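You operate a simulated robot arm through the tools that you are given. There is no shell and no other tool. Be economical: measure what you need, move in short steps, check, and stop when the job is done.

You run a simulated robot arm. Do the job below in one go: nothing can be reset, and whatever is moved stays where it is left.

## Task
Tip the yellow mug's pellets into the glue pot and set 160.
Fine: lid and mug back, nothing spilt.

Only the result counts: the job must be done as asked and must still hold three seconds after the hand-in. Knocking over, shifting, dropping, spilling or breaking anything else fails it. Lids that push on must go on centred and level and be pressed home; caps that screw on are set level and turned clockwise until they are tight.

## Robot
A 6-joint arm with a two-finger parallel gripper, fixed in place. Base frame: the origin is at the foot of the arm, x ahead of it, y to its left, z up; the work surface is at about z = 85. Units: cm, rad, N and s.
With the tool pointing down near the work surface it reaches from about 26 to 68 cm from the base axis. Its first joint turns from -1.152 to 1.152 rad. Payload 2.9 kg.
The tool frame sits at the grasp point between the pads (the TCP): z along the fingers, y along the line on which they close. The tips reach 3 cm beyond it. The gripper opens to 11 cm. The fingers are 2 cm wide and 1 cm thick; the gripper's body (4.8 by 11.2 cm) begins 5.5 cm behind the TCP.
Orientation is that of the tool frame in the base frame, as a unit quaternion [x, y, z, w]. With the fingers straight down and closing along the base's y, the tool's x points along the base's -x, its y along +y and its z along -z.

## Interface
- The arm moves only by the tool step_arm. Its arguments are lists of equal length, an entry for each row: "dp": the shift along the base's x, y, z in mm, a list of three; "delta_rot": the turn, a rotation vector about the base's x, y, z in rad, a list of three; "grip": the closure, from 0 (fully open) to 1 (shut). In form: {"dp": [[dx, dy, dz], ...], "delta_rot": [[rx, ry, rz], ...], "grip": [grip, ...]}. A call has 1 to 20 rows; each row shifts and turns the commanded pose from where the row before left it. Each row takes 0.2 s and may step no farther than 5 cm and 0.15 rad from the row before; otherwise, or with a gripper value out of range, the whole call is refused. A pose out of reach is approached as far as the arm can. The call stops where the force on the tool passes 40 N (or 10 N more than at its start, if that is more) or the arm is blocked; 0.2 s more then pass. The fingers move at their own pace (about 10.8 cm/s each) and stop on an object; they squeeze with about 21 N. The grip force told is the motor's: it shows also when the fingers shut on nothing. Time passes only in rows, and 0.2 s behind the last, so rows that do not move let the fingers close. The reply holds the time, the measured pose of the TCP, the force on the tool along the base axes, the opening and the grip force, in the units named above and with some noise.
- Cameras (640 x 400 px; columns grow to the right, rows downward): "scene" is fixed at [5.85, 41.55, 140.35]; the picture's right is [-0.90, -0.43, 0.00], its down [-0.16, 0.34, -0.93] and it looks along [0.40, -0.84, -0.37] (base axes); focal length 303 px, centre (320, 200). "wrist" rides on the gripper at [7.2, 1.7, -10.3] in the tool frame; the picture's right is [-0.23, 0.97, 0.00], its down [-0.76, -0.18, -0.62] and it looks along [-0.61, -0.14, 0.78] (tool axes); focal length 222 px, centre (320, 200). There is no depth. A picture from a camera that has moved, and an enlarged one, comes with that camera's place and axes in the base frame and with its lens.
- camera(camera): a new picture of that camera. It takes no simulated time.
- inspect(camera, box): a new picture of the part [left, top, right, bottom] of that camera's present view, enlarged. It takes no simulated time.
- close_job(): hands the job in; it is judged then, once.

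Go step by step. Nothing tells you positions but the pictures and the camera data: compare them with the known pose of the tool, close in by small moves and look again before you grip or let go. The budget is 120 turns and 76 pictures, counting those below and the enlarged ones. Unless the task says otherwise, let go and move clear before handing in, and close with one line.

The tools are called after "Request:" by a JSON object that holds its "api" and its "payload". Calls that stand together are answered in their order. step_arm: Moves the arm, as the interface text tells. Its arguments: {"type":"object","properties":{"dp":{"type":"array","items":{"type":"array","items":{"type":"number"}}},"delta_rot":{"type":"array","items":{"type":"array","items":{"type":"number"}}},"grip":{"type":"array","items":{"type":"number"}}},"required":["dp","delta_rot","grip"]} The other tools are called the same way: camera (camera) takes a picture; inspect (camera, box) takes an enlarged picture of a part of a camera's view; close_job () hands the job in.

At the start:

```text
time_s: 0.0
tool_pos: [30.45, -8.49, 134.75]
tool_rot: [0.0, 1.0, -0.001, 0.0]
ft_force: [0.0, 0.0, -0.7]
width: 11.01
finger_force: 0.0
```

scene: 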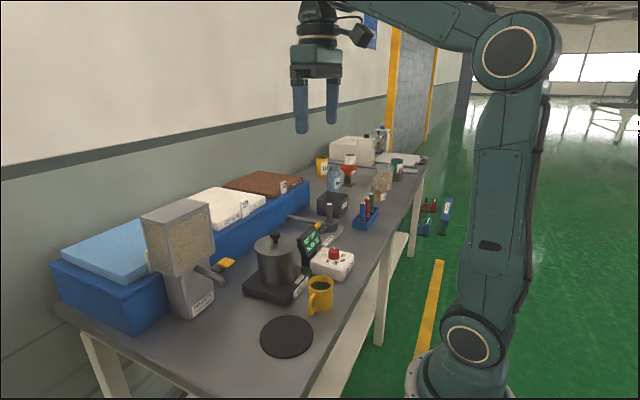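
wrist: 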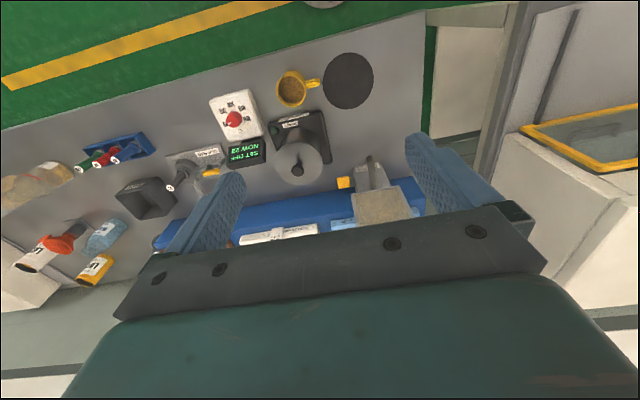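

I see a bench with a glue pot on a heater, a yellow mug, a dial controller with display, and a dark round mat. I'll take enlarged views first.

Request:
{"api": "inspect", "payload": {"camera": "scene", "box": [220, 200, 380, 360]}}

Request:
{"api": "inspect", "payload": {"camera": "wrist", "box": [190, 40, 390, 190]}}

```text
2.50 times, centred on (300, 280) of scene
camera zoom: at [5.85, 41.55, 140.35], right [-0.9, -0.43, 0.0], down [-0.16, 0.34, -0.93], along [0.4, -0.84, -0.37], focal length 758 px, centre (370, 0)
```

zoom: 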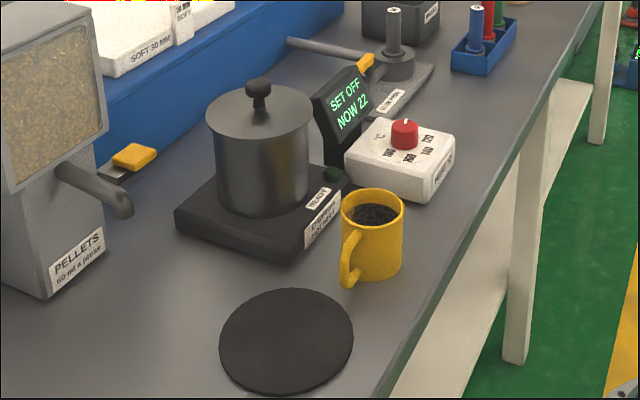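

```text
2.67 times, centred on (290, 115) of wrist
camera zoom: at [23.27, -6.95, 145.08], right [0.23, 0.97, 0.0], down [0.76, -0.18, 0.62], along [0.61, -0.14, -0.78], focal length 592 px, centre (400, 427)
```

zoom: 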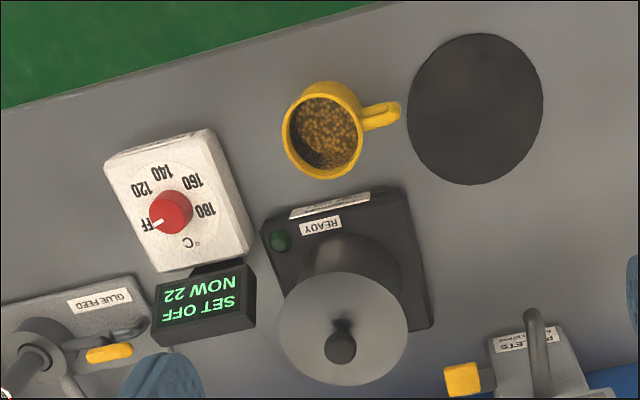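

The mug (about 32.7, -15.4, rim z≈93) has its handle towards +y, the pot's lid is at about (47, -17.5, 99) and the dial at about (36, -31, 92). I'll read the labels closely before moving.

Request:
{"api": "inspect", "payload": {"camera": "scene", "box": [290, 230, 360, 300]}}

Request:
{"api": "inspect", "payload": {"camera": "wrist", "box": [200, 80, 280, 170]}}

Request:
{"api": "inspect", "payload": {"camera": "wrist", "box": [260, 90, 350, 190]}}

```text
5.71 times, centred on (325, 265) of scene
camera zoom: at [5.85, 41.55, 140.35], right [-0.9, -0.43, 0.0], down [-0.16, 0.34, -0.93], along [0.4, -0.84, -0.37], focal length 1732 px, centre (291, -171)
```

zoom: 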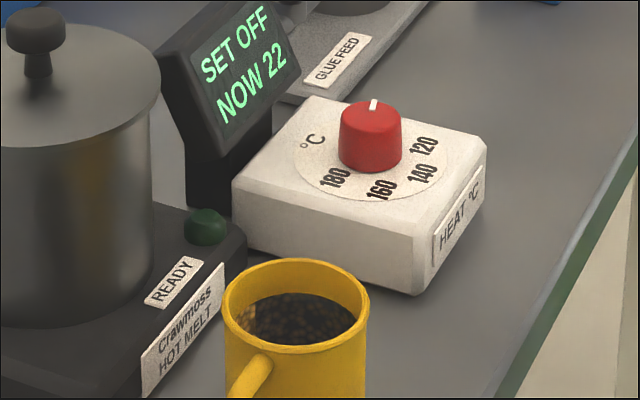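

```text
4.44 times, centred on (240, 125) of wrist
camera zoom: at [23.27, -6.95, 145.08], right [0.23, 0.97, 0.0], down [0.76, -0.18, 0.62], along [0.61, -0.14, -0.78], focal length 987 px, centre (676, 533)
```

zoom: 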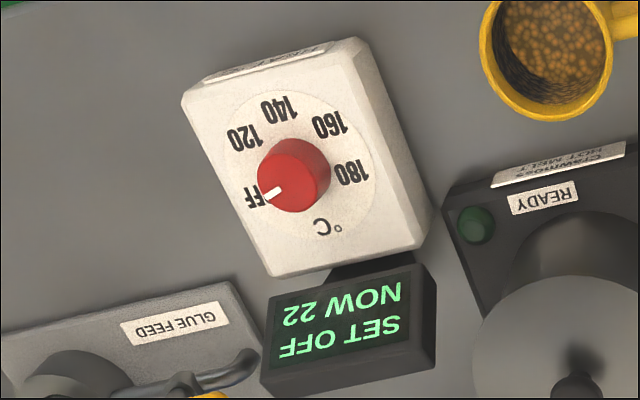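

```text
4.00 times, centred on (305, 140) of wrist
camera zoom: at [23.27, -6.95, 145.08], right [0.23, 0.97, 0.0], down [0.76, -0.18, 0.62], along [0.61, -0.14, -0.78], focal length 888 px, centre (380, 440)
```

zoom: 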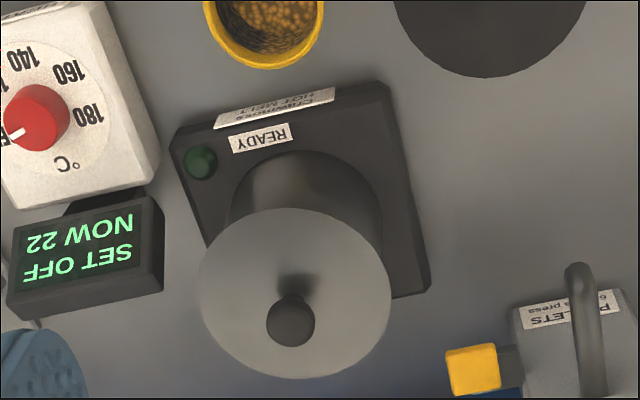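

The knob is near (47.4, -17.6, 101.7). I'll move above it and look again.

Request:
{"api": "step_arm", "payload": {"dp": [[24.2, -13, -32.4], [24.2, -13, -32.4], [24.2, -13, -32.4], [24.2, -13, -32.4], [24.2, -13, -32.4], [24.2, -13, -32.4], [24.2, -13, -32.4], [0, 0, 0]], "delta_rot": [[0, 0, 0], [0, 0, 0], [0, 0, 0], [0, 0, 0], [0, 0, 0], [0, 0, 0], [0, 0, 0], [0, 0, 0]], "grip": [0, 0, 0, 0.2, 0.3, 0.4, 0.4, 0.4]}}

Request:
{"api": "camera", "payload": {"camera": "wrist"}}

Request:
{"api": "inspect", "payload": {"camera": "scene", "box": [220, 180, 340, 300]}}

```text
time_s: 1.8
tool_pos: [47.47, -18.1, 112.09]
tool_rot: [0.0, 1.0, -0.002, 0.001]
ft_force: [0.0, 0.3, -0.3]
width: 6.6
finger_force: 0.0
```

```text
68 pictures are left
camera wrist: at [40.17, -16.27, 122.34], right [0.23, 0.97, 0.0], down [0.76, -0.18, 0.63], along [0.61, -0.14, -0.78], focal length 222 px, centre (320, 200)
```

wrist: 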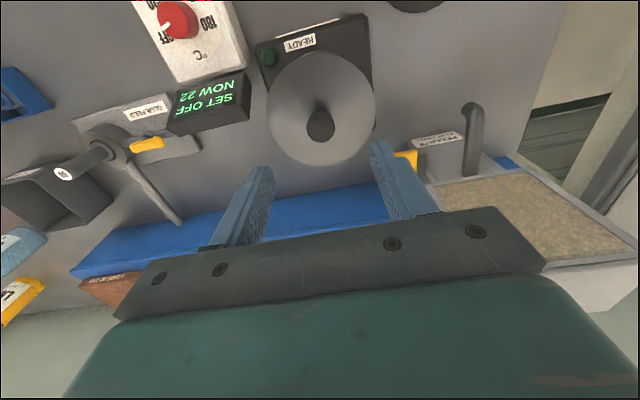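

```text
3.33 times, centred on (280, 240) of scene
camera zoom: at [5.85, 41.55, 140.35], right [-0.9, -0.43, 0.0], down [-0.16, 0.34, -0.93], along [0.4, -0.84, -0.37], focal length 1010 px, centre (453, 67)
```

zoom: 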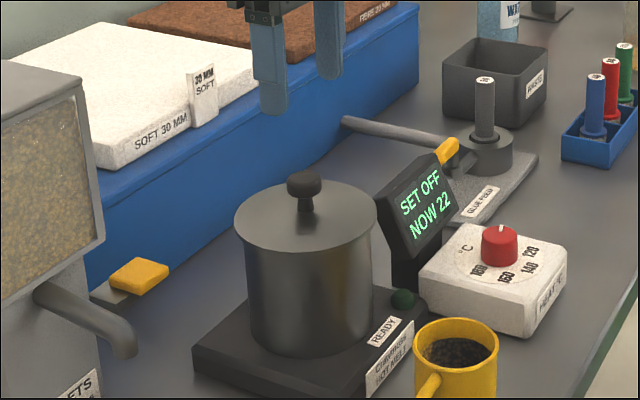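

The knob is at about (47.4, -17.9, 102) with the lid top at about z≈99. I'll descend with the fingers around the knob to TCP z≈102.8.

Request:
{"api": "step_arm", "payload": {"dp": [[0, 2, -30], [0, 0, -30], [0, 0, -18], [0, 0, 0]], "delta_rot": [[0, 0, 0], [0, 0, 0], [0, 0, 0], [0, 0, 0]], "grip": [0.4, 0.4, 0.4, 0.4]}}

Request:
{"api": "inspect", "payload": {"camera": "scene", "box": [220, 180, 340, 300]}}

Request:
{"api": "camera", "payload": {"camera": "wrist"}}

```text
time_s: 2.8
tool_pos: [47.28, -17.58, 104.35]
tool_rot: [0.0, 1.0, -0.001, 0.002]
ft_force: [0.7, 0.2, 0.0]
width: 6.57
finger_force: 0.1
```

```text
3.33 times, centred on (280, 240) of scene
camera zoom: at [5.85, 41.55, 140.35], right [-0.9, -0.43, 0.0], down [-0.16, 0.34, -0.93], along [0.4, -0.84, -0.37], focal length 1010 px, centre (453, 67)
```

zoom: 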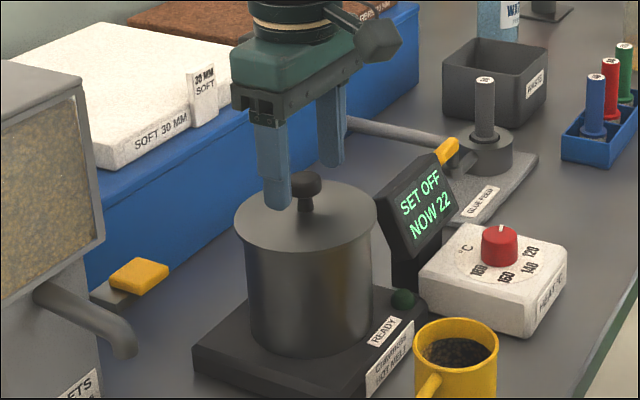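

```text
65 pictures are left
camera wrist: at [40.15, -15.81, 114.65], right [0.23, 0.97, 0.0], down [0.76, -0.18, 0.62], along [0.61, -0.14, -0.78], focal length 222 px, centre (320, 200)
```

wrist: 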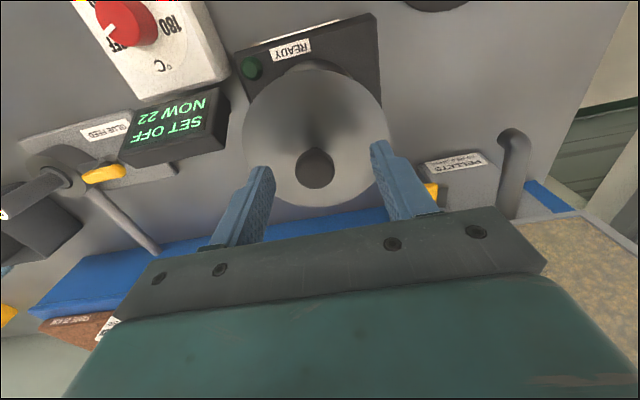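

Aligned with the knob. Lower 1.4 cm and close.

Request:
{"api": "step_arm", "payload": {"dp": [[0, -1, -8], [0, 0, -6], [0, 0, 0], [0, 0, 0], [0, 0, 0], [0, 0, 0]], "delta_rot": [[0, 0, 0], [0, 0, 0], [0, 0, 0], [0, 0, 0], [0, 0, 0], [0, 0, 0]], "grip": [0.4, 0.4, 0.4, 0.6, 0.75, 0.85]}}

Request:
{"api": "inspect", "payload": {"camera": "scene", "box": [220, 180, 340, 300]}}

```text
time_s: 4.2
tool_pos: [47.39, -17.56, 103.01]
tool_rot: [0.0, 1.0, -0.001, 0.001]
ft_force: [-0.9, -1.1, 0.7]
width: 2.49
finger_force: 21.2
```

```text
3.33 times, centred on (280, 240) of scene
camera zoom: at [5.85, 41.55, 140.35], right [-0.9, -0.43, 0.0], down [-0.16, 0.34, -0.93], along [0.4, -0.84, -0.37], focal length 1010 px, centre (453, 67)
```

zoom: 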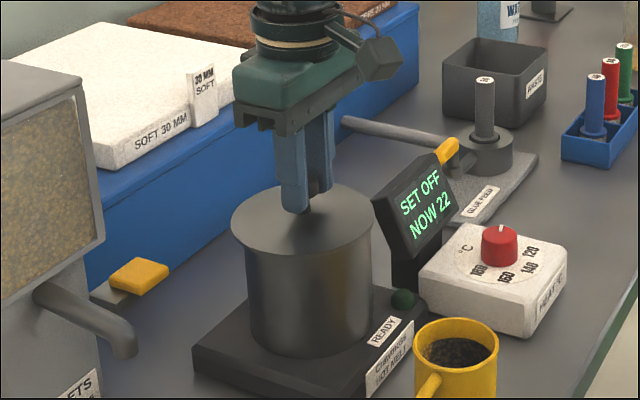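

Gripped at 2.5 cm opening. I'll lift the lid straight up and look.

Request:
{"api": "step_arm", "payload": {"dp": [[0, 0, 5], [0, 0, 10], [0, 0, 25], [0, 0, 40], [0, 0, 0]], "delta_rot": [[0, 0, 0], [0, 0, 0], [0, 0, 0], [0, 0, 0], [0, 0, 0]], "grip": [0.85, 0.85, 0.85, 0.85, 0.85]}}

Request:
{"api": "inspect", "payload": {"camera": "scene", "box": [200, 160, 360, 360]}}

Request:
{"api": "camera", "payload": {"camera": "wrist"}}

```text
time_s: 5.4
tool_pos: [47.39, -17.89, 111.01]
tool_rot: [0.0, 1.0, -0.001, 0.001]
ft_force: [-0.9, -0.8, -1.5]
width: 2.48
finger_force: 21.0
```

```text
2.00 times, centred on (280, 260) of scene
camera zoom: at [5.85, 41.55, 140.35], right [-0.9, -0.43, 0.0], down [-0.16, 0.34, -0.93], along [0.4, -0.84, -0.37], focal length 606 px, centre (400, 80)
```

zoom: 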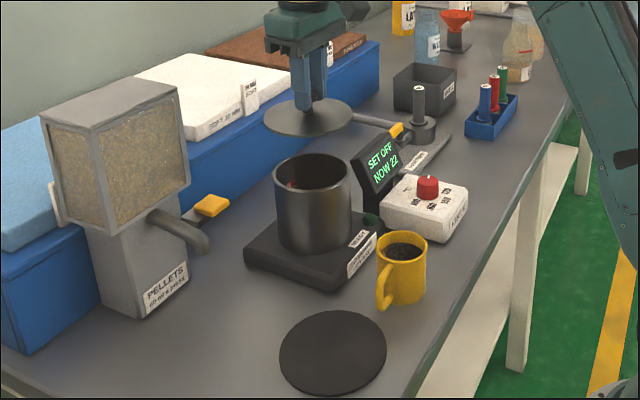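

```text
62 pictures are left
camera wrist: at [40.11, -16.28, 121.33], right [0.23, 0.97, 0.0], down [0.76, -0.18, 0.62], along [0.61, -0.14, -0.78], focal length 222 px, centre (320, 200)
```

wrist: 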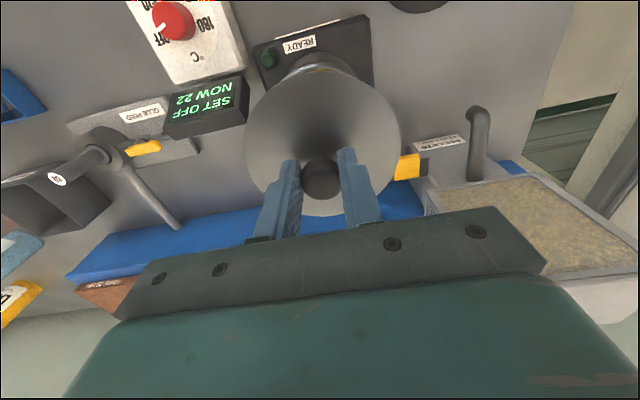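

The lid is off; I notice something reddish inside the pot. I'll look closer.

Request:
{"api": "inspect", "payload": {"camera": "scene", "box": [260, 225, 310, 275]}}

```text
8.00 times, centred on (285, 250) of scene
camera zoom: at [5.85, 41.55, 140.35], right [-0.9, -0.43, 0.0], down [-0.16, 0.34, -0.93], along [0.4, -0.84, -0.37], focal length 2425 px, centre (600, -200)
```

zoom: 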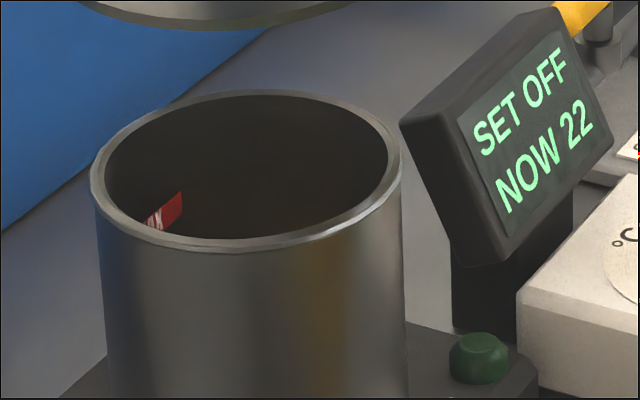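

A small red mark is on the inner wall (probably a fill mark); I'll look from above later. Now I carry the lid over the dark round mat at about (35.7, -2.6).

Request:
{"api": "step_arm", "payload": {"dp": [[-23.4, 30.6, 0], [-23.4, 30.6, 0], [-23.4, 30.6, 0], [-23.4, 30.6, 0], [-23.4, 30.6, 0], [0, 0, -40], [0, 0, -40], [0, 0, -50], [0, 0, 0]], "delta_rot": [[0, 0, 0], [0, 0, 0], [0, 0, 0], [0, 0, 0], [0, 0, 0], [0, 0, 0], [0, 0, 0], [0, 0, 0], [0, 0, 0]], "grip": [0.85, 0.85, 0.85, 0.85, 0.85, 0.85, 0.85, 0.85, 0.85]}}

Request:
{"api": "camera", "payload": {"camera": "wrist"}}

Request:
{"api": "inspect", "payload": {"camera": "scene", "box": [200, 200, 360, 400]}}

```text
time_s: 7.4
tool_pos: [35.92, -2.25, 97.84]
tool_rot: [0.0, 1.0, 0.0, 0.001]
ft_force: [0.9, -0.3, -1.4]
width: 2.47
finger_force: 20.4
```

```text
60 pictures are left
camera wrist: at [28.57, -0.66, 108.1], right [0.23, 0.97, 0.0], down [0.76, -0.18, 0.62], along [0.61, -0.14, -0.78], focal length 222 px, centre (320, 200)
```

wrist: 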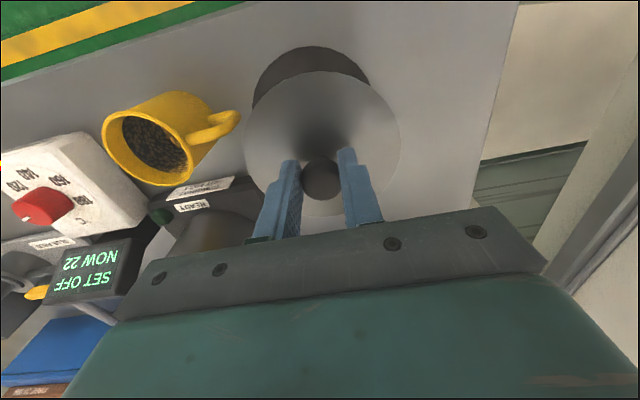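

```text
2.00 times, centred on (280, 300) of scene
camera zoom: at [5.85, 41.55, 140.35], right [-0.9, -0.43, 0.0], down [-0.16, 0.34, -0.93], along [0.4, -0.84, -0.37], focal length 606 px, centre (400, 0)
```

zoom: 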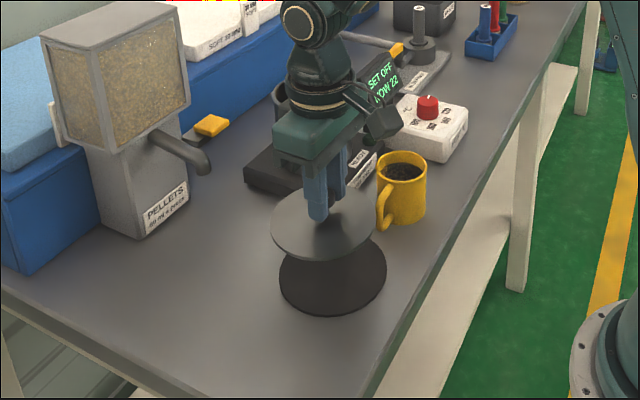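

The lid is over the mat, about 6 mm off its centre. I'll correct and lower to near contact.

Request:
{"api": "step_arm", "payload": {"dp": [[-2, -6, -20], [0, 0, -20], [0, 0, -15], [0, 0, -5], [0, 0, 0]], "delta_rot": [[0, 0, 0], [0, 0, 0], [0, 0, 0], [0, 0, 0], [0, 0, 0]], "grip": [0.85, 0.85, 0.85, 0.85, 0.85]}}

Request:
{"api": "inspect", "payload": {"camera": "scene", "box": [230, 260, 340, 370]}}

```text
time_s: 8.6
tool_pos: [35.76, -2.69, 92.01]
tool_rot: [0.0, 1.0, 0.0, 0.002]
ft_force: [0.2, -0.5, -1.0]
width: 2.47
finger_force: 20.9
```

```text
3.64 times, centred on (285, 315) of scene
camera zoom: at [5.85, 41.55, 140.35], right [-0.9, -0.43, 0.0], down [-0.16, 0.34, -0.93], along [0.4, -0.84, -0.37], focal length 1102 px, centre (447, -218)
```

zoom: 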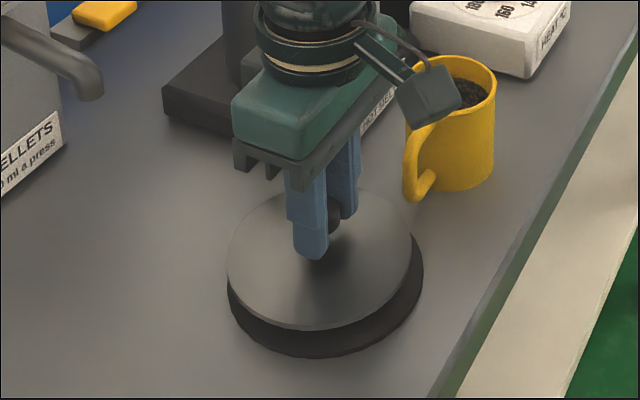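

About 1–2 cm of gap remains. I'll lower in 3 mm steps.

Request:
{"api": "step_arm", "payload": {"dp": [[0, 0, -3], [0, 0, -3], [0, 0, -3], [0, 0, 0]], "delta_rot": [[0, 0, 0], [0, 0, 0], [0, 0, 0], [0, 0, 0]], "grip": [0.85, 0.85, 0.85, 0.85]}}

Request:
{"api": "inspect", "payload": {"camera": "scene", "box": [230, 260, 340, 370]}}

```text
time_s: 9.6
tool_pos: [35.54, -2.91, 91.07]
tool_rot: [0.0, 1.0, -0.001, 0.001]
ft_force: [0.0, 1.5, -1.2]
width: 2.5
finger_force: 21.1
```

```text
3.64 times, centred on (285, 315) of scene
camera zoom: at [5.85, 41.55, 140.35], right [-0.9, -0.43, 0.0], down [-0.16, 0.34, -0.93], along [0.4, -0.84, -0.37], focal length 1102 px, centre (447, -218)
```

zoom: 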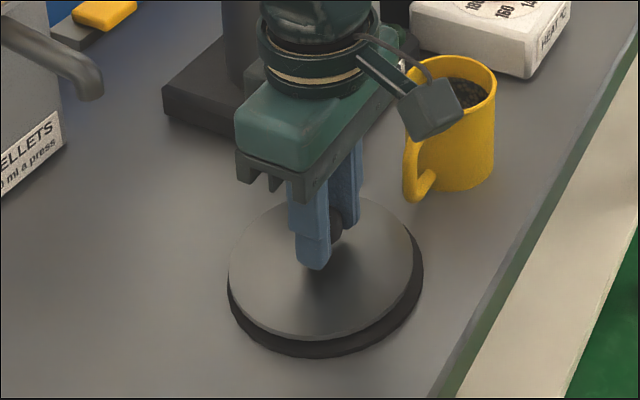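

Still a small gap; continuing down in 2 mm steps.

Request:
{"api": "step_arm", "payload": {"dp": [[0, 0, -2], [0, 0, -2], [0, 0, 0], [0, 0, 0]], "delta_rot": [[0, 0, 0], [0, 0, 0], [0, 0, 0], [0, 0, 0]], "grip": [0.85, 0.85, 0.85, 0.85]}}

Request:
{"api": "step_arm", "payload": {"dp": [[0, 0, -2], [0, 0, 0], [0, 0, 0]], "delta_rot": [[0, 0, 0], [0, 0, 0], [0, 0, 0]], "grip": [0.85, 0.85, 0.85]}}

Request:
{"api": "inspect", "payload": {"camera": "scene", "box": [230, 260, 340, 370]}}

```text
time_s: 10.6
tool_pos: [35.6, -2.96, 90.58]
tool_rot: [0.0, 1.0, 0.0, 0.001]
ft_force: [-0.2, -0.1, -1.9]
width: 2.48
finger_force: 20.9
```

```text
time_s: 11.4
tool_pos: [35.41, -2.95, 90.49]
tool_rot: [-0.001, 1.0, 0.0, 0.001]
ft_force: [-2.1, -1.3, 2.7]
width: 2.53
finger_force: 21.3
```

```text
3.64 times, centred on (285, 315) of scene
camera zoom: at [5.84, 41.55, 140.35], right [-0.9, -0.43, 0.0], down [-0.16, 0.34, -0.93], along [0.4, -0.84, -0.37], focal length 1102 px, centre (447, -218)
```

zoom: 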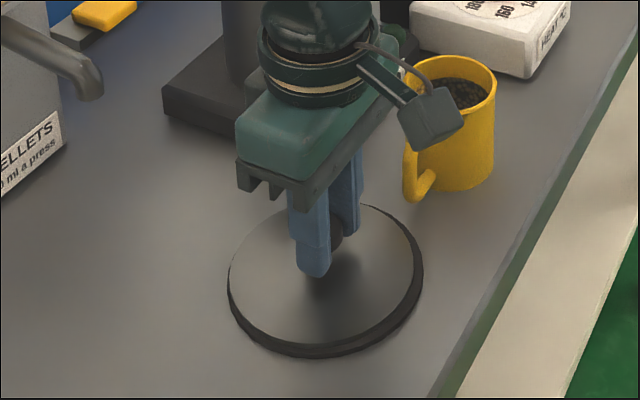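

Contact is showing and the lid looks seated on the mat. One more millimetre, then release and rise.

Request:
{"api": "step_arm", "payload": {"dp": [[0, 0, -1], [0, 0, 0], [0, 0, 0], [0, 0, 0], [0, 0, 0], [0, 0, 10], [0, 0, 30], [0, 0, 40], [0, 0, 0]], "delta_rot": [[0, 0, 0], [0, 0, 0], [0, 0, 0], [0, 0, 0], [0, 0, 0], [0, 0, 0], [0, 0, 0], [0, 0, 0], [0, 0, 0]], "grip": [0.85, 0.85, 0.7, 0.5, 0.4, 0.4, 0.4, 0.4, 0.4]}}

Request:
{"api": "camera", "payload": {"camera": "wrist"}}

Request:
{"api": "inspect", "payload": {"camera": "scene", "box": [220, 220, 380, 380]}}

```text
time_s: 13.4
tool_pos: [35.4, -3.04, 98.45]
tool_rot: [-0.001, 1.0, -0.001, 0.0]
ft_force: [1.0, -1.0, 0.6]
width: 6.59
finger_force: 0.1
```

```text
55 pictures are left
camera wrist: at [28.11, -1.36, 108.7], right [0.23, 0.97, 0.0], down [0.76, -0.18, 0.62], along [0.61, -0.14, -0.78], focal length 222 px, centre (320, 200)
```

wrist: 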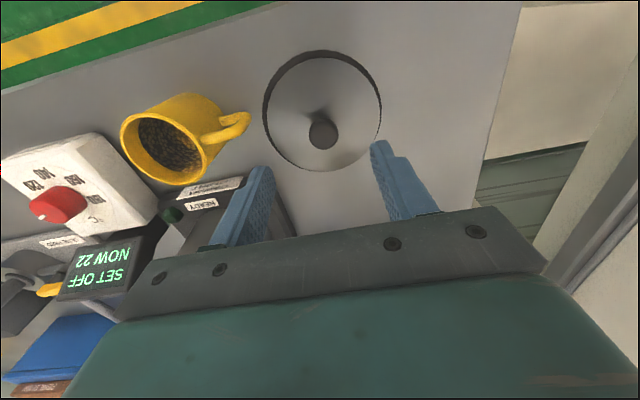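

```text
2.50 times, centred on (300, 300) of scene
camera zoom: at [5.85, 41.55, 140.35], right [-0.9, -0.43, 0.0], down [-0.16, 0.34, -0.93], along [0.4, -0.84, -0.37], focal length 758 px, centre (370, -50)
```

zoom: 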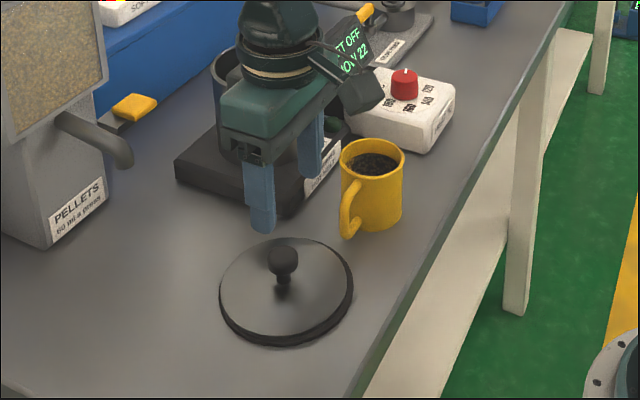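

The lid rests on the mat. I'll rise and go over the pot for a look inside, and at the mug from above.

Request:
{"api": "step_arm", "payload": {"dp": [[0, 0, 50], [0, 0, 50], [25, -30, 30], [25, -30, 20], [25, -30, 0], [25, -30, 0], [0, 0, 0]], "delta_rot": [[0, 0, 0], [0, 0, 0], [0, 0, 0], [0, 0, 0], [0, 0, 0], [0, 0, 0], [0, 0, 0]], "grip": [0.4, 0.2, 0, 0, 0, 0, 0]}}

Request:
{"api": "inspect", "payload": {"camera": "wrist", "box": [200, 0, 440, 150]}}

```text
time_s: 15.0
tool_pos: [45.44, -14.97, 113.41]
tool_rot: [-0.001, 1.0, -0.001, 0.0]
ft_force: [0.4, -0.1, 0.2]
width: 11.01
finger_force: 0.1
```

```text
2.67 times, centred on (320, 75) of wrist
camera zoom: at [38.1, -13.18, 123.74], right [0.23, 0.97, 0.0], down [0.76, -0.18, 0.62], along [0.61, -0.14, -0.78], focal length 592 px, centre (320, 533)
```

zoom: 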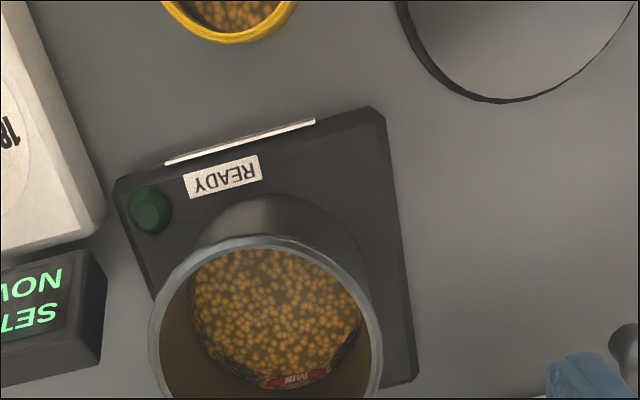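

The mark reads MIN; the pot already holds some pellets and has plenty of room. I'll now go above the mug, turning the tool +90° about z so the fingers close along x, to measure the mug and handle.

Request:
{"api": "step_arm", "payload": {"dp": [[0, 0, 30], [0, 0, 30], [-13, 1, 10], [-13, 1, 10], [-13, 1, 0], [-13, 1, 0], [-13, 1, 0], [-13, 1, 0], [-13, 1, 0], [-13, 1, 0], [-13, 1, 0], [-10, 1, 0], [0, 0, 0]], "delta_rot": [[0, 0, 0.131], [0, 0, 0.131], [0, 0, 0.131], [0, 0, 0.131], [0, 0, 0.131], [0, 0, 0.131], [0, 0, 0.131], [0, 0, 0.131], [0, 0, 0.131], [0, 0, 0.131], [0, 0, 0.131], [0, 0, 0.13], [0, 0, 0]], "grip": [0, 0, 0, 0, 0, 0, 0, 0, 0, 0, 0, 0, 0]}}

Request:
{"api": "camera", "payload": {"camera": "wrist"}}

```text
time_s: 17.8
tool_pos: [32.92, -14.02, 121.34]
tool_rot: [0.708, -0.706, 0.0, -0.001]
ft_force: [-0.8, 0.9, 0.1]
width: 11.0
finger_force: 0.0
```

```text
52 pictures are left
camera wrist: at [31.13, -21.26, 131.62], right [-0.97, 0.22, 0.0], down [0.17, 0.76, 0.62], along [0.14, 0.61, -0.78], focal length 222 px, centre (320, 200)
```

wrist: 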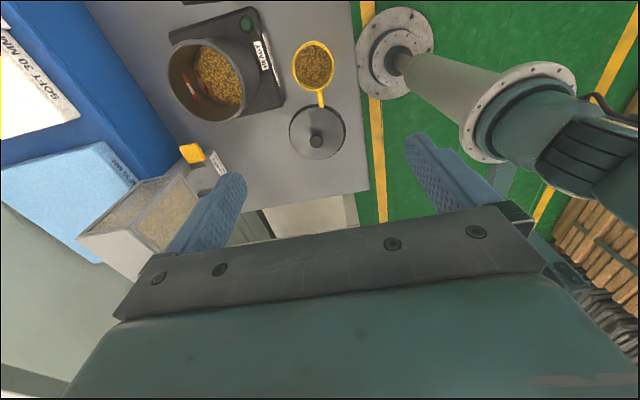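

The orientation is reachable. I'll zoom in on the mug.

Request:
{"api": "inspect", "payload": {"camera": "wrist", "box": [270, 30, 350, 170]}}

Request:
{"api": "inspect", "payload": {"camera": "scene", "box": [290, 260, 350, 325]}}

```text
2.86 times, centred on (310, 100) of wrist
camera zoom: at [31.13, -21.26, 131.62], right [-0.97, 0.22, 0.0], down [0.17, 0.76, 0.62], along [0.14, 0.61, -0.78], focal length 635 px, centre (349, 486)
```

zoom: 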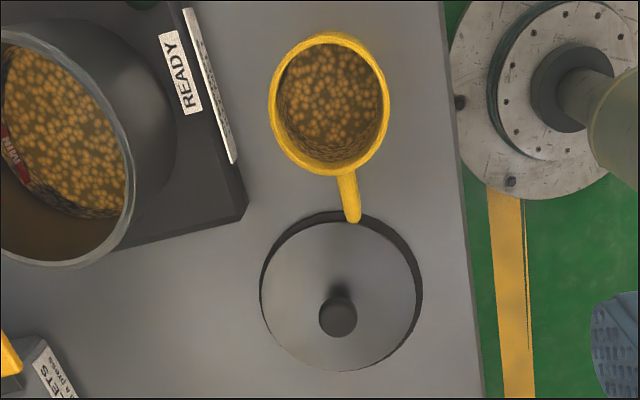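

```text
6.15 times, centred on (320, 292) of scene
camera zoom: at [5.85, 41.55, 140.35], right [-0.9, -0.43, 0.0], down [-0.16, 0.34, -0.93], along [0.4, -0.84, -0.37], focal length 1865 px, centre (320, -369)
```

zoom: 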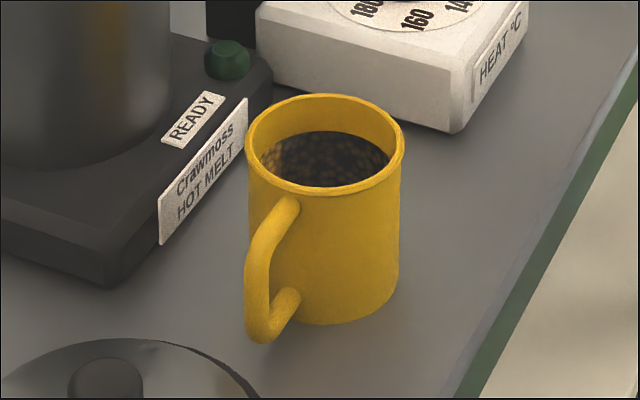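

Mug axis ≈ (32.85, -15.9), Ø ≈ 6.4, rim z ≈ 92.5, handle straight towards +y. I'll tilt the tool 55° so it comes from the handle side and above, and go to a pre-grasp point.

Request:
{"api": "step_arm", "payload": {"dp": [[0, 11, 0], [0, 11, 0], [0, 11, 0], [0, 11, 0], [0, 11, 0], [0, 11, 0], [0, 10, 0], [0, 0, -50], [0, 0, -50], [0, 0, -50], [0, 0, -50], [0, 0, -30], [0, 0, 0]], "delta_rot": [[-0.137, 0, 0], [-0.137, 0, 0], [-0.137, 0, 0], [-0.137, 0, 0], [-0.137, 0, 0], [-0.137, 0, 0], [-0.138, 0, 0], [0, 0, 0], [0, 0, 0], [0, 0, 0], [0, 0, 0], [0, 0, 0], [0, 0, 0]], "grip": [0.22, 0.22, 0.22, 0.22, 0.22, 0.22, 0.22, 0.22, 0.22, 0.22, 0.22, 0.22, 0.22]}}

Request:
{"api": "camera", "payload": {"camera": "wrist"}}

Request:
{"api": "inspect", "payload": {"camera": "scene", "box": [230, 200, 390, 360]}}

```text
time_s: 20.6
tool_pos: [33.3, -9.56, 94.48]
tool_rot: [0.628, -0.627, 0.326, 0.325]
ft_force: [-0.2, -1.1, -0.1]
width: 8.59
finger_force: 0.0
out of reach, approached as far as the arm can: row 1, 6, 7
```

```text
49 pictures are left
camera wrist: at [31.49, -5.31, 106.32], right [-0.97, 0.13, -0.19], down [0.18, 0.95, -0.27], along [0.14, -0.29, -0.95], focal length 222 px, centre (320, 200)
```

wrist: 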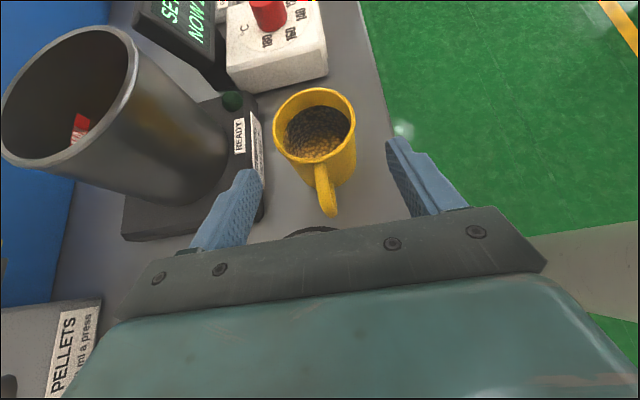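

```text
2.50 times, centred on (310, 280) of scene
camera zoom: at [5.85, 41.55, 140.35], right [-0.9, -0.43, 0.0], down [-0.16, 0.34, -0.93], along [0.4, -0.84, -0.37], focal length 758 px, centre (345, 0)
```

zoom: 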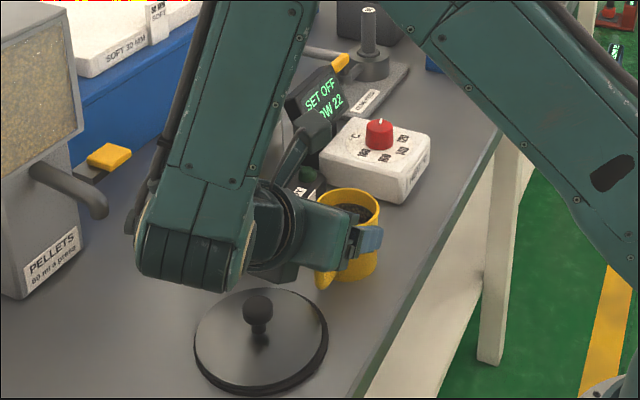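

The tool sits slightly nearer than planned but on the approach line and free of the lid. I'll advance most of the way along the tool axis and check.

Request:
{"api": "step_arm", "payload": {"dp": [[-2, -12, -9], [0, -12, -9], [0, -10, -8], [0, 0, 0]], "delta_rot": [[0, 0, 0], [0, 0, 0], [0, 0, 0], [0, 0, 0]], "grip": [0.22, 0.22, 0.22, 0.22]}}

Request:
{"api": "camera", "payload": {"camera": "wrist"}}

Request:
{"api": "inspect", "payload": {"camera": "scene", "box": [230, 200, 390, 360]}}

```text
time_s: 21.6
tool_pos: [32.93, -12.96, 91.48]
tool_rot: [-0.627, 0.628, -0.326, -0.326]
ft_force: [0.1, 0.5, 0.7]
width: 8.61
finger_force: 0.1
```

```text
47 pictures are left
camera wrist: at [31.25, -8.64, 103.28], right [-0.97, 0.13, -0.19], down [0.18, 0.95, -0.27], along [0.14, -0.29, -0.95], focal length 222 px, centre (320, 200)
```

wrist: 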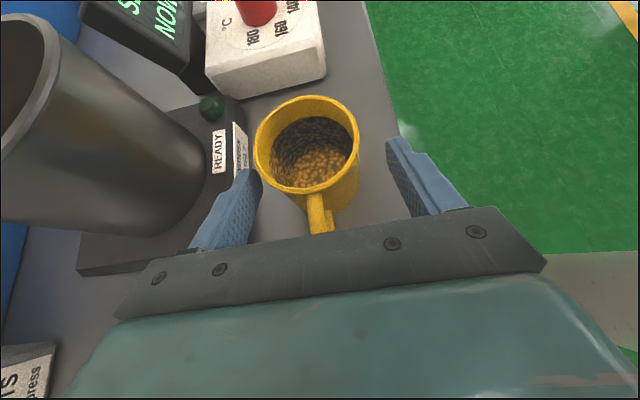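

```text
2.50 times, centred on (310, 280) of scene
camera zoom: at [5.85, 41.55, 140.35], right [-0.9, -0.43, 0.0], down [-0.16, 0.34, -0.93], along [0.4, -0.84, -0.37], focal length 758 px, centre (345, 0)
```

zoom: 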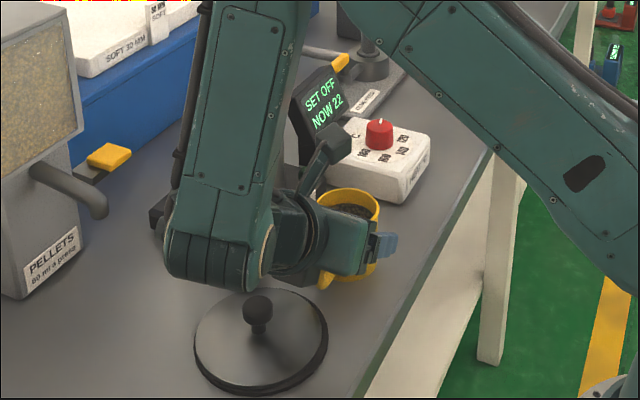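

Well centred; the handle lies between the fingers with room to the palm. Final advance of ~1.4 cm, then close.

Request:
{"api": "step_arm", "payload": {"dp": [[1, -6, -5], [0, -5, -5], [0, 0, 0], [0, 0, 0], [0, 0, 0], [0, 0, 0], [0, 0, 0]], "delta_rot": [[0, 0, 0], [0, 0, 0], [0, 0, 0], [0, 0, 0], [0, 0, 0], [0, 0, 0], [0, 0, 0]], "grip": [0.22, 0.22, 0.22, 0.3, 0.35, 0.4, 0.5]}}

Request:
{"api": "camera", "payload": {"camera": "wrist"}}

```text
time_s: 23.2
tool_pos: [32.92, -13.97, 90.6]
tool_rot: [0.628, -0.627, 0.327, 0.326]
ft_force: [0.3, -0.2, 0.0]
width: 6.24
finger_force: 21.2
```

```text
45 pictures are left
camera wrist: at [31.25, -9.8, 102.36], right [-0.97, 0.13, -0.19], down [0.18, 0.95, -0.27], along [0.14, -0.29, -0.95], focal length 222 px, centre (320, 200)
```

wrist: 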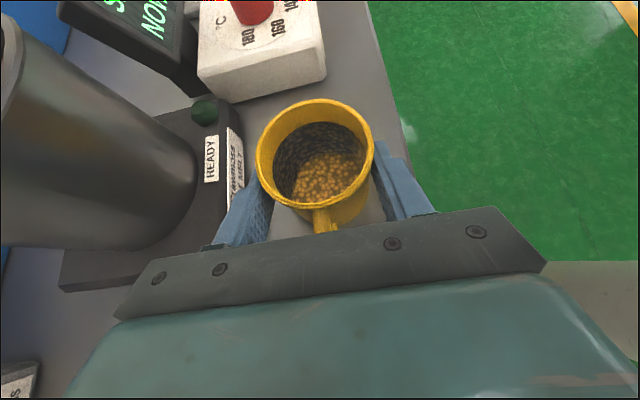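

Gripped firmly (6.2 cm). I'll lift straight up and carry it towards the +y side of the pot, staying upright.

Request:
{"api": "step_arm", "payload": {"dp": [[0, 0, 10], [0, 0, 20], [0, 0, 35], [0, 0, 35], [0, 0, 35], [0, 0, 40], [0, 0, 0]], "delta_rot": [[0, 0, 0], [0, 0, 0], [0, 0, 0], [0, 0, 0], [0, 0, 0], [0, 0, 0], [0, 0, 0]], "grip": [0.5, 0.5, 0.5, 0.5, 0.5, 0.5, 0.5]}}

Request:
{"api": "camera", "payload": {"camera": "scene"}}

```text
time_s: 24.8
tool_pos: [32.92, -14.0, 108.07]
tool_rot: [0.629, -0.627, 0.326, 0.325]
ft_force: [0.1, 0.2, -0.3]
width: 6.27
finger_force: 21.4
```

```text
44 pictures are left
```

scene: 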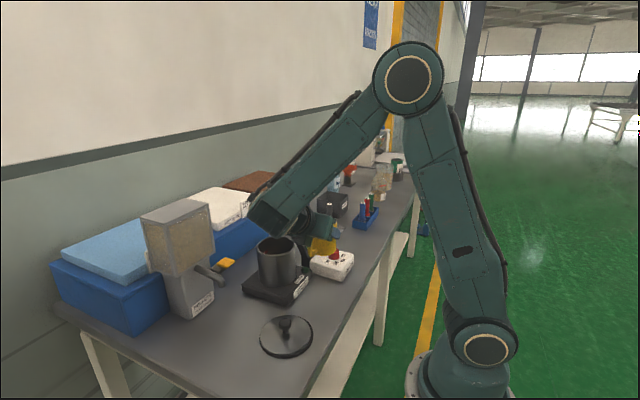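

Lifted cleanly. Now move over to x≈47.2, y≈-11.5 beside/over the pot's near rim.

Request:
{"api": "step_arm", "payload": {"dp": [[12, 3, 4], [24, 4, 6], [30, 5, 0], [30, 5, 0], [28, 4, 0], [14, 3, 0], [5, 1, 0], [0, 0, 0]], "delta_rot": [[0, 0, 0], [0, 0, 0], [0, 0, 0], [0, 0, 0], [0, 0, 0], [0, 0, 0], [0, 0, 0], [0, 0, 0]], "grip": [0.5, 0.5, 0.5, 0.5, 0.5, 0.5, 0.5, 0.5]}}

Request:
{"api": "camera", "payload": {"camera": "wrist"}}

Request:
{"api": "camera", "payload": {"camera": "scene"}}

```text
time_s: 26.6
tool_pos: [47.31, -11.62, 109.16]
tool_rot: [0.628, -0.627, 0.326, 0.326]
ft_force: [-0.7, 0.4, -2.1]
width: 6.25
finger_force: 20.8
```

```text
43 pictures are left
camera wrist: at [45.68, -7.31, 120.85], right [-0.97, 0.13, -0.19], down [0.18, 0.95, -0.27], along [0.14, -0.29, -0.95], focal length 222 px, centre (320, 200)
```

wrist: 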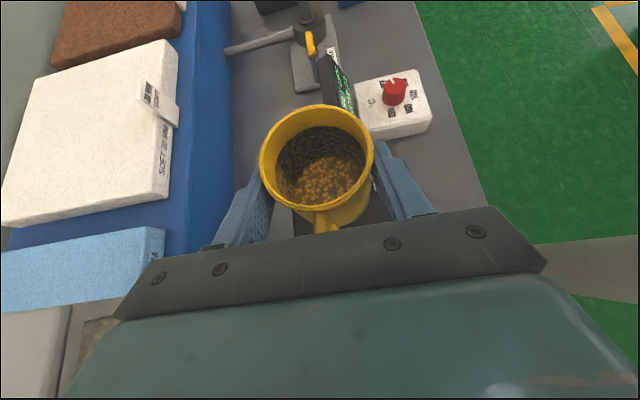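

```text
42 pictures are left
```

scene: 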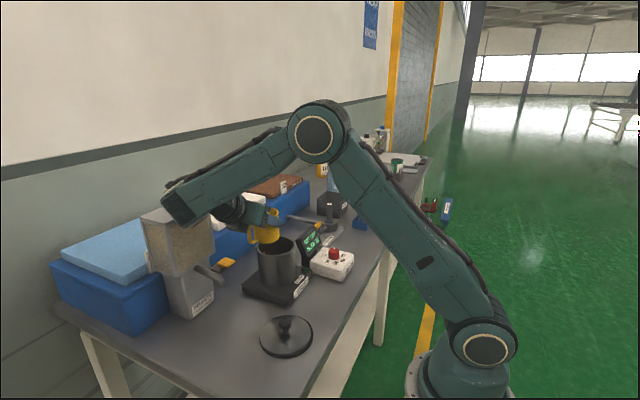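

The mug is upright over the near side of the pot. Now I begin tilting it (towards -y) to about 40°, then check.

Request:
{"api": "step_arm", "payload": {"dp": [[0, 0, 0], [0, 0, 0], [0, 0, 0], [0, 0, 0], [0, 0, 0], [0, 0, 0], [0, 0, 0]], "delta_rot": [[0.116, 0, 0], [0.116, 0, 0], [0.116, 0, 0], [0.116, 0, 0], [0.116, 0, 0], [0.116, 0, 0], [0, 0, 0]], "grip": [0.5, 0.5, 0.5, 0.5, 0.5, 0.5, 0.5]}}

Request:
{"api": "inspect", "payload": {"camera": "scene", "box": [200, 140, 360, 300]}}

Request:
{"api": "camera", "payload": {"camera": "wrist"}}

```text
time_s: 28.2
tool_pos: [47.34, -11.49, 108.89]
tool_rot: [0.701, -0.701, 0.092, 0.091]
ft_force: [1.2, -0.8, 0.4]
width: 6.26
finger_force: 20.6
```

```text
2.50 times, centred on (280, 220) of scene
camera zoom: at [5.85, 41.55, 140.35], right [-0.9, -0.43, 0.0], down [-0.16, 0.34, -0.93], along [0.4, -0.84, -0.37], focal length 758 px, centre (420, 150)
```

zoom: 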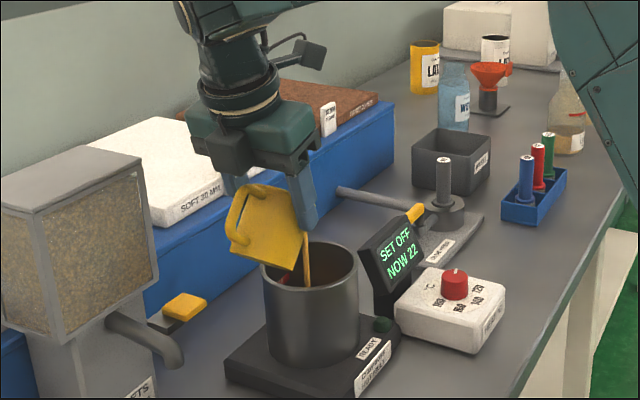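

```text
40 pictures are left
camera wrist: at [45.67, -15.93, 120.8], right [-0.97, 0.22, -0.06], down [0.18, 0.9, 0.41], along [0.14, 0.38, -0.91], focal length 222 px, centre (320, 200)
```

wrist: 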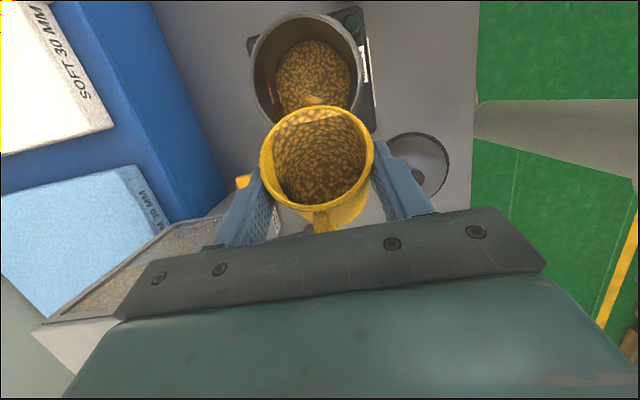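

Pellets are already streaming into the pot centre. I'll continue slowly to about 90°, keeping the lip over the pot.

Request:
{"api": "step_arm", "payload": {"dp": [[0, 0, 0], [0, -2, -2], [0, -2, -2], [0, -3, -3], [0, -3, -3], [0, -4, -3], [0, -4, -3], [0, -4, -3], [0, -4, -3], [0, -4, -2], [0, 0, 0]], "delta_rot": [[0, 0, 0], [0.097, 0, 0], [0.097, 0, 0], [0.097, 0, 0], [0.097, 0, 0], [0.097, 0, 0], [0.097, 0, 0], [0.097, 0, 0], [0.097, 0, 0], [0.097, 0, 0], [0, 0, 0]], "grip": [0.5, 0.5, 0.5, 0.5, 0.5, 0.5, 0.5, 0.5, 0.5, 0.5, 0.5]}}

Request:
{"api": "inspect", "payload": {"camera": "scene", "box": [200, 140, 360, 300]}}

Request:
{"api": "camera", "payload": {"camera": "wrist"}}

```text
time_s: 30.6
tool_pos: [46.44, -13.58, 105.53]
tool_rot: [-0.674, 0.675, 0.21, 0.214]
ft_force: [0.6, 0.5, 0.0]
width: 6.28
finger_force: 21.0
out of reach, approached as far as the arm can: row 10
```

```text
2.50 times, centred on (280, 220) of scene
camera zoom: at [5.85, 41.55, 140.35], right [-0.9, -0.43, 0.0], down [-0.16, 0.34, -0.93], along [0.4, -0.84, -0.37], focal length 758 px, centre (420, 150)
```

zoom: 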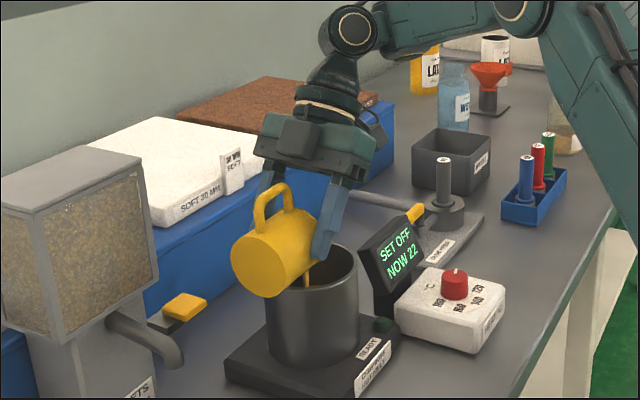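

```text
38 pictures are left
camera wrist: at [44.76, -25.48, 109.76], right [-0.97, 0.19, 0.13], down [0.17, 0.27, 0.95], along [0.14, 0.95, -0.29], focal length 222 px, centre (320, 200)
```

wrist: 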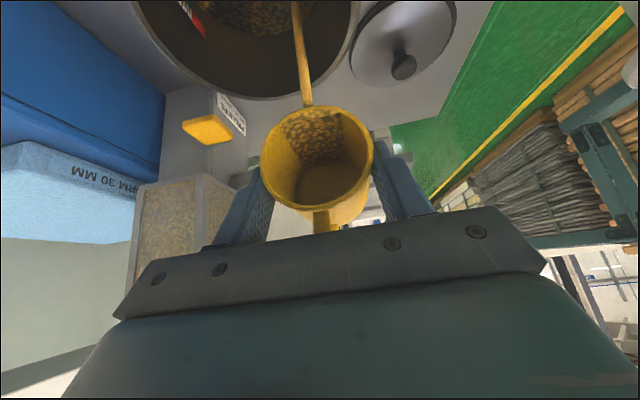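

Tilt is at about 90° and the stream still falls into the pot, but the arm reports a limit. I'll hold to let it drain, then look.

Request:
{"api": "step_arm", "payload": {"dp": [[0, 0, 0], [0, 0, 0], [0, 0, 0], [0, 0, 0], [0, 0, 0]], "delta_rot": [[0, 0, 0], [0, 0, 0], [0, 0, 0], [0, 0, 0], [0, 0, 0]], "grip": [0.5, 0.5, 0.5, 0.5, 0.5]}}

Request:
{"api": "camera", "payload": {"camera": "wrist"}}

```text
time_s: 31.8
tool_pos: [46.55, -13.64, 105.45]
tool_rot: [-0.674, 0.675, 0.211, 0.214]
ft_force: [0.3, 0.0, 0.1]
width: 6.24
finger_force: 20.8
```

```text
37 pictures are left
camera wrist: at [44.77, -25.47, 109.78], right [-0.97, 0.19, 0.13], down [0.17, 0.27, 0.95], along [0.14, 0.94, -0.29], focal length 222 px, centre (320, 200)
```

wrist: 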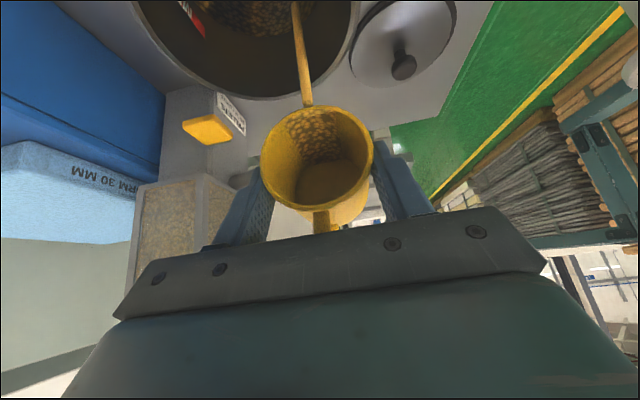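

It's still draining. I'll wait longer and try a bit more tilt.

Request:
{"api": "step_arm", "payload": {"dp": [[0, 0, 0], [0, 0, 0], [0, 0, 0], [0, 0, 0], [0, 0, 0], [0, 0, 0], [0, 0, 0], [0, 0, 0], [0, 0, 0], [0, 0, 0]], "delta_rot": [[0, 0, 0], [0, 0, 0], [0, 0, 0], [0, 0, 0], [0, 0, 0], [0, 0, 0], [0, 0, 0], [0, 0, 0], [0, 0, 0], [0.08, 0, 0]], "grip": [0.5, 0.5, 0.5, 0.5, 0.5, 0.5, 0.5, 0.5, 0.5, 0.5]}}

Request:
{"api": "camera", "payload": {"camera": "wrist"}}

```text
time_s: 34.0
tool_pos: [45.66, -12.75, 104.43]
tool_rot: [-0.665, 0.667, 0.236, 0.24]
ft_force: [-0.2, 0.7, -1.0]
width: 6.28
finger_force: 20.7
out of reach, approached as far as the arm can: row 10
```

```text
36 pictures are left
camera wrist: at [43.9, -24.94, 107.78], right [-0.97, 0.18, 0.14], down [0.17, 0.19, 0.97], along [0.15, 0.96, -0.22], focal length 222 px, centre (320, 200)
```

wrist: 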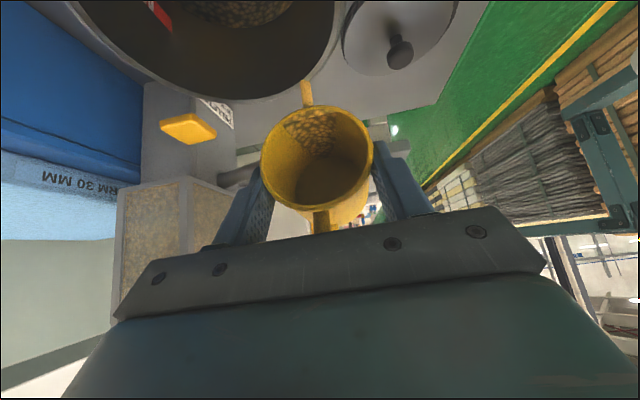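

The arm drifted off near its limit and the lip moved towards the pot's rim. I'll back off the tilt at once and re-centre.

Request:
{"api": "step_arm", "payload": {"dp": [[10, -18, 12]], "delta_rot": [[-0.14, 0, 0]], "grip": [0.5]}}

Request:
{"api": "inspect", "payload": {"camera": "scene", "box": [230, 190, 330, 310]}}

Request:
{"api": "camera", "payload": {"camera": "wrist"}}

```text
time_s: 34.4
tool_pos: [46.69, -14.42, 105.88]
tool_rot: [-0.68, 0.681, 0.192, 0.193]
ft_force: [0.2, 0.1, -0.8]
width: 6.25
finger_force: 20.7
```

```text
3.33 times, centred on (280, 250) of scene
camera zoom: at [5.85, 41.55, 140.35], right [-0.9, -0.43, 0.0], down [-0.16, 0.34, -0.93], along [0.4, -0.84, -0.37], focal length 1010 px, centre (453, 33)
```

zoom: 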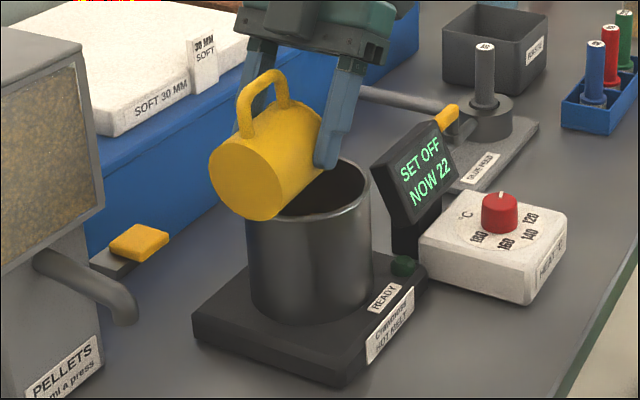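

```text
34 pictures are left
camera wrist: at [44.91, -26.16, 110.81], right [-0.97, 0.19, 0.12], down [0.18, 0.32, 0.93], along [0.14, 0.93, -0.35], focal length 222 px, centre (320, 200)
```

wrist: 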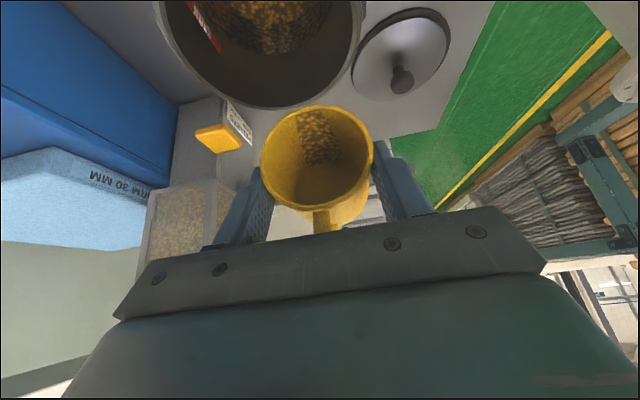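

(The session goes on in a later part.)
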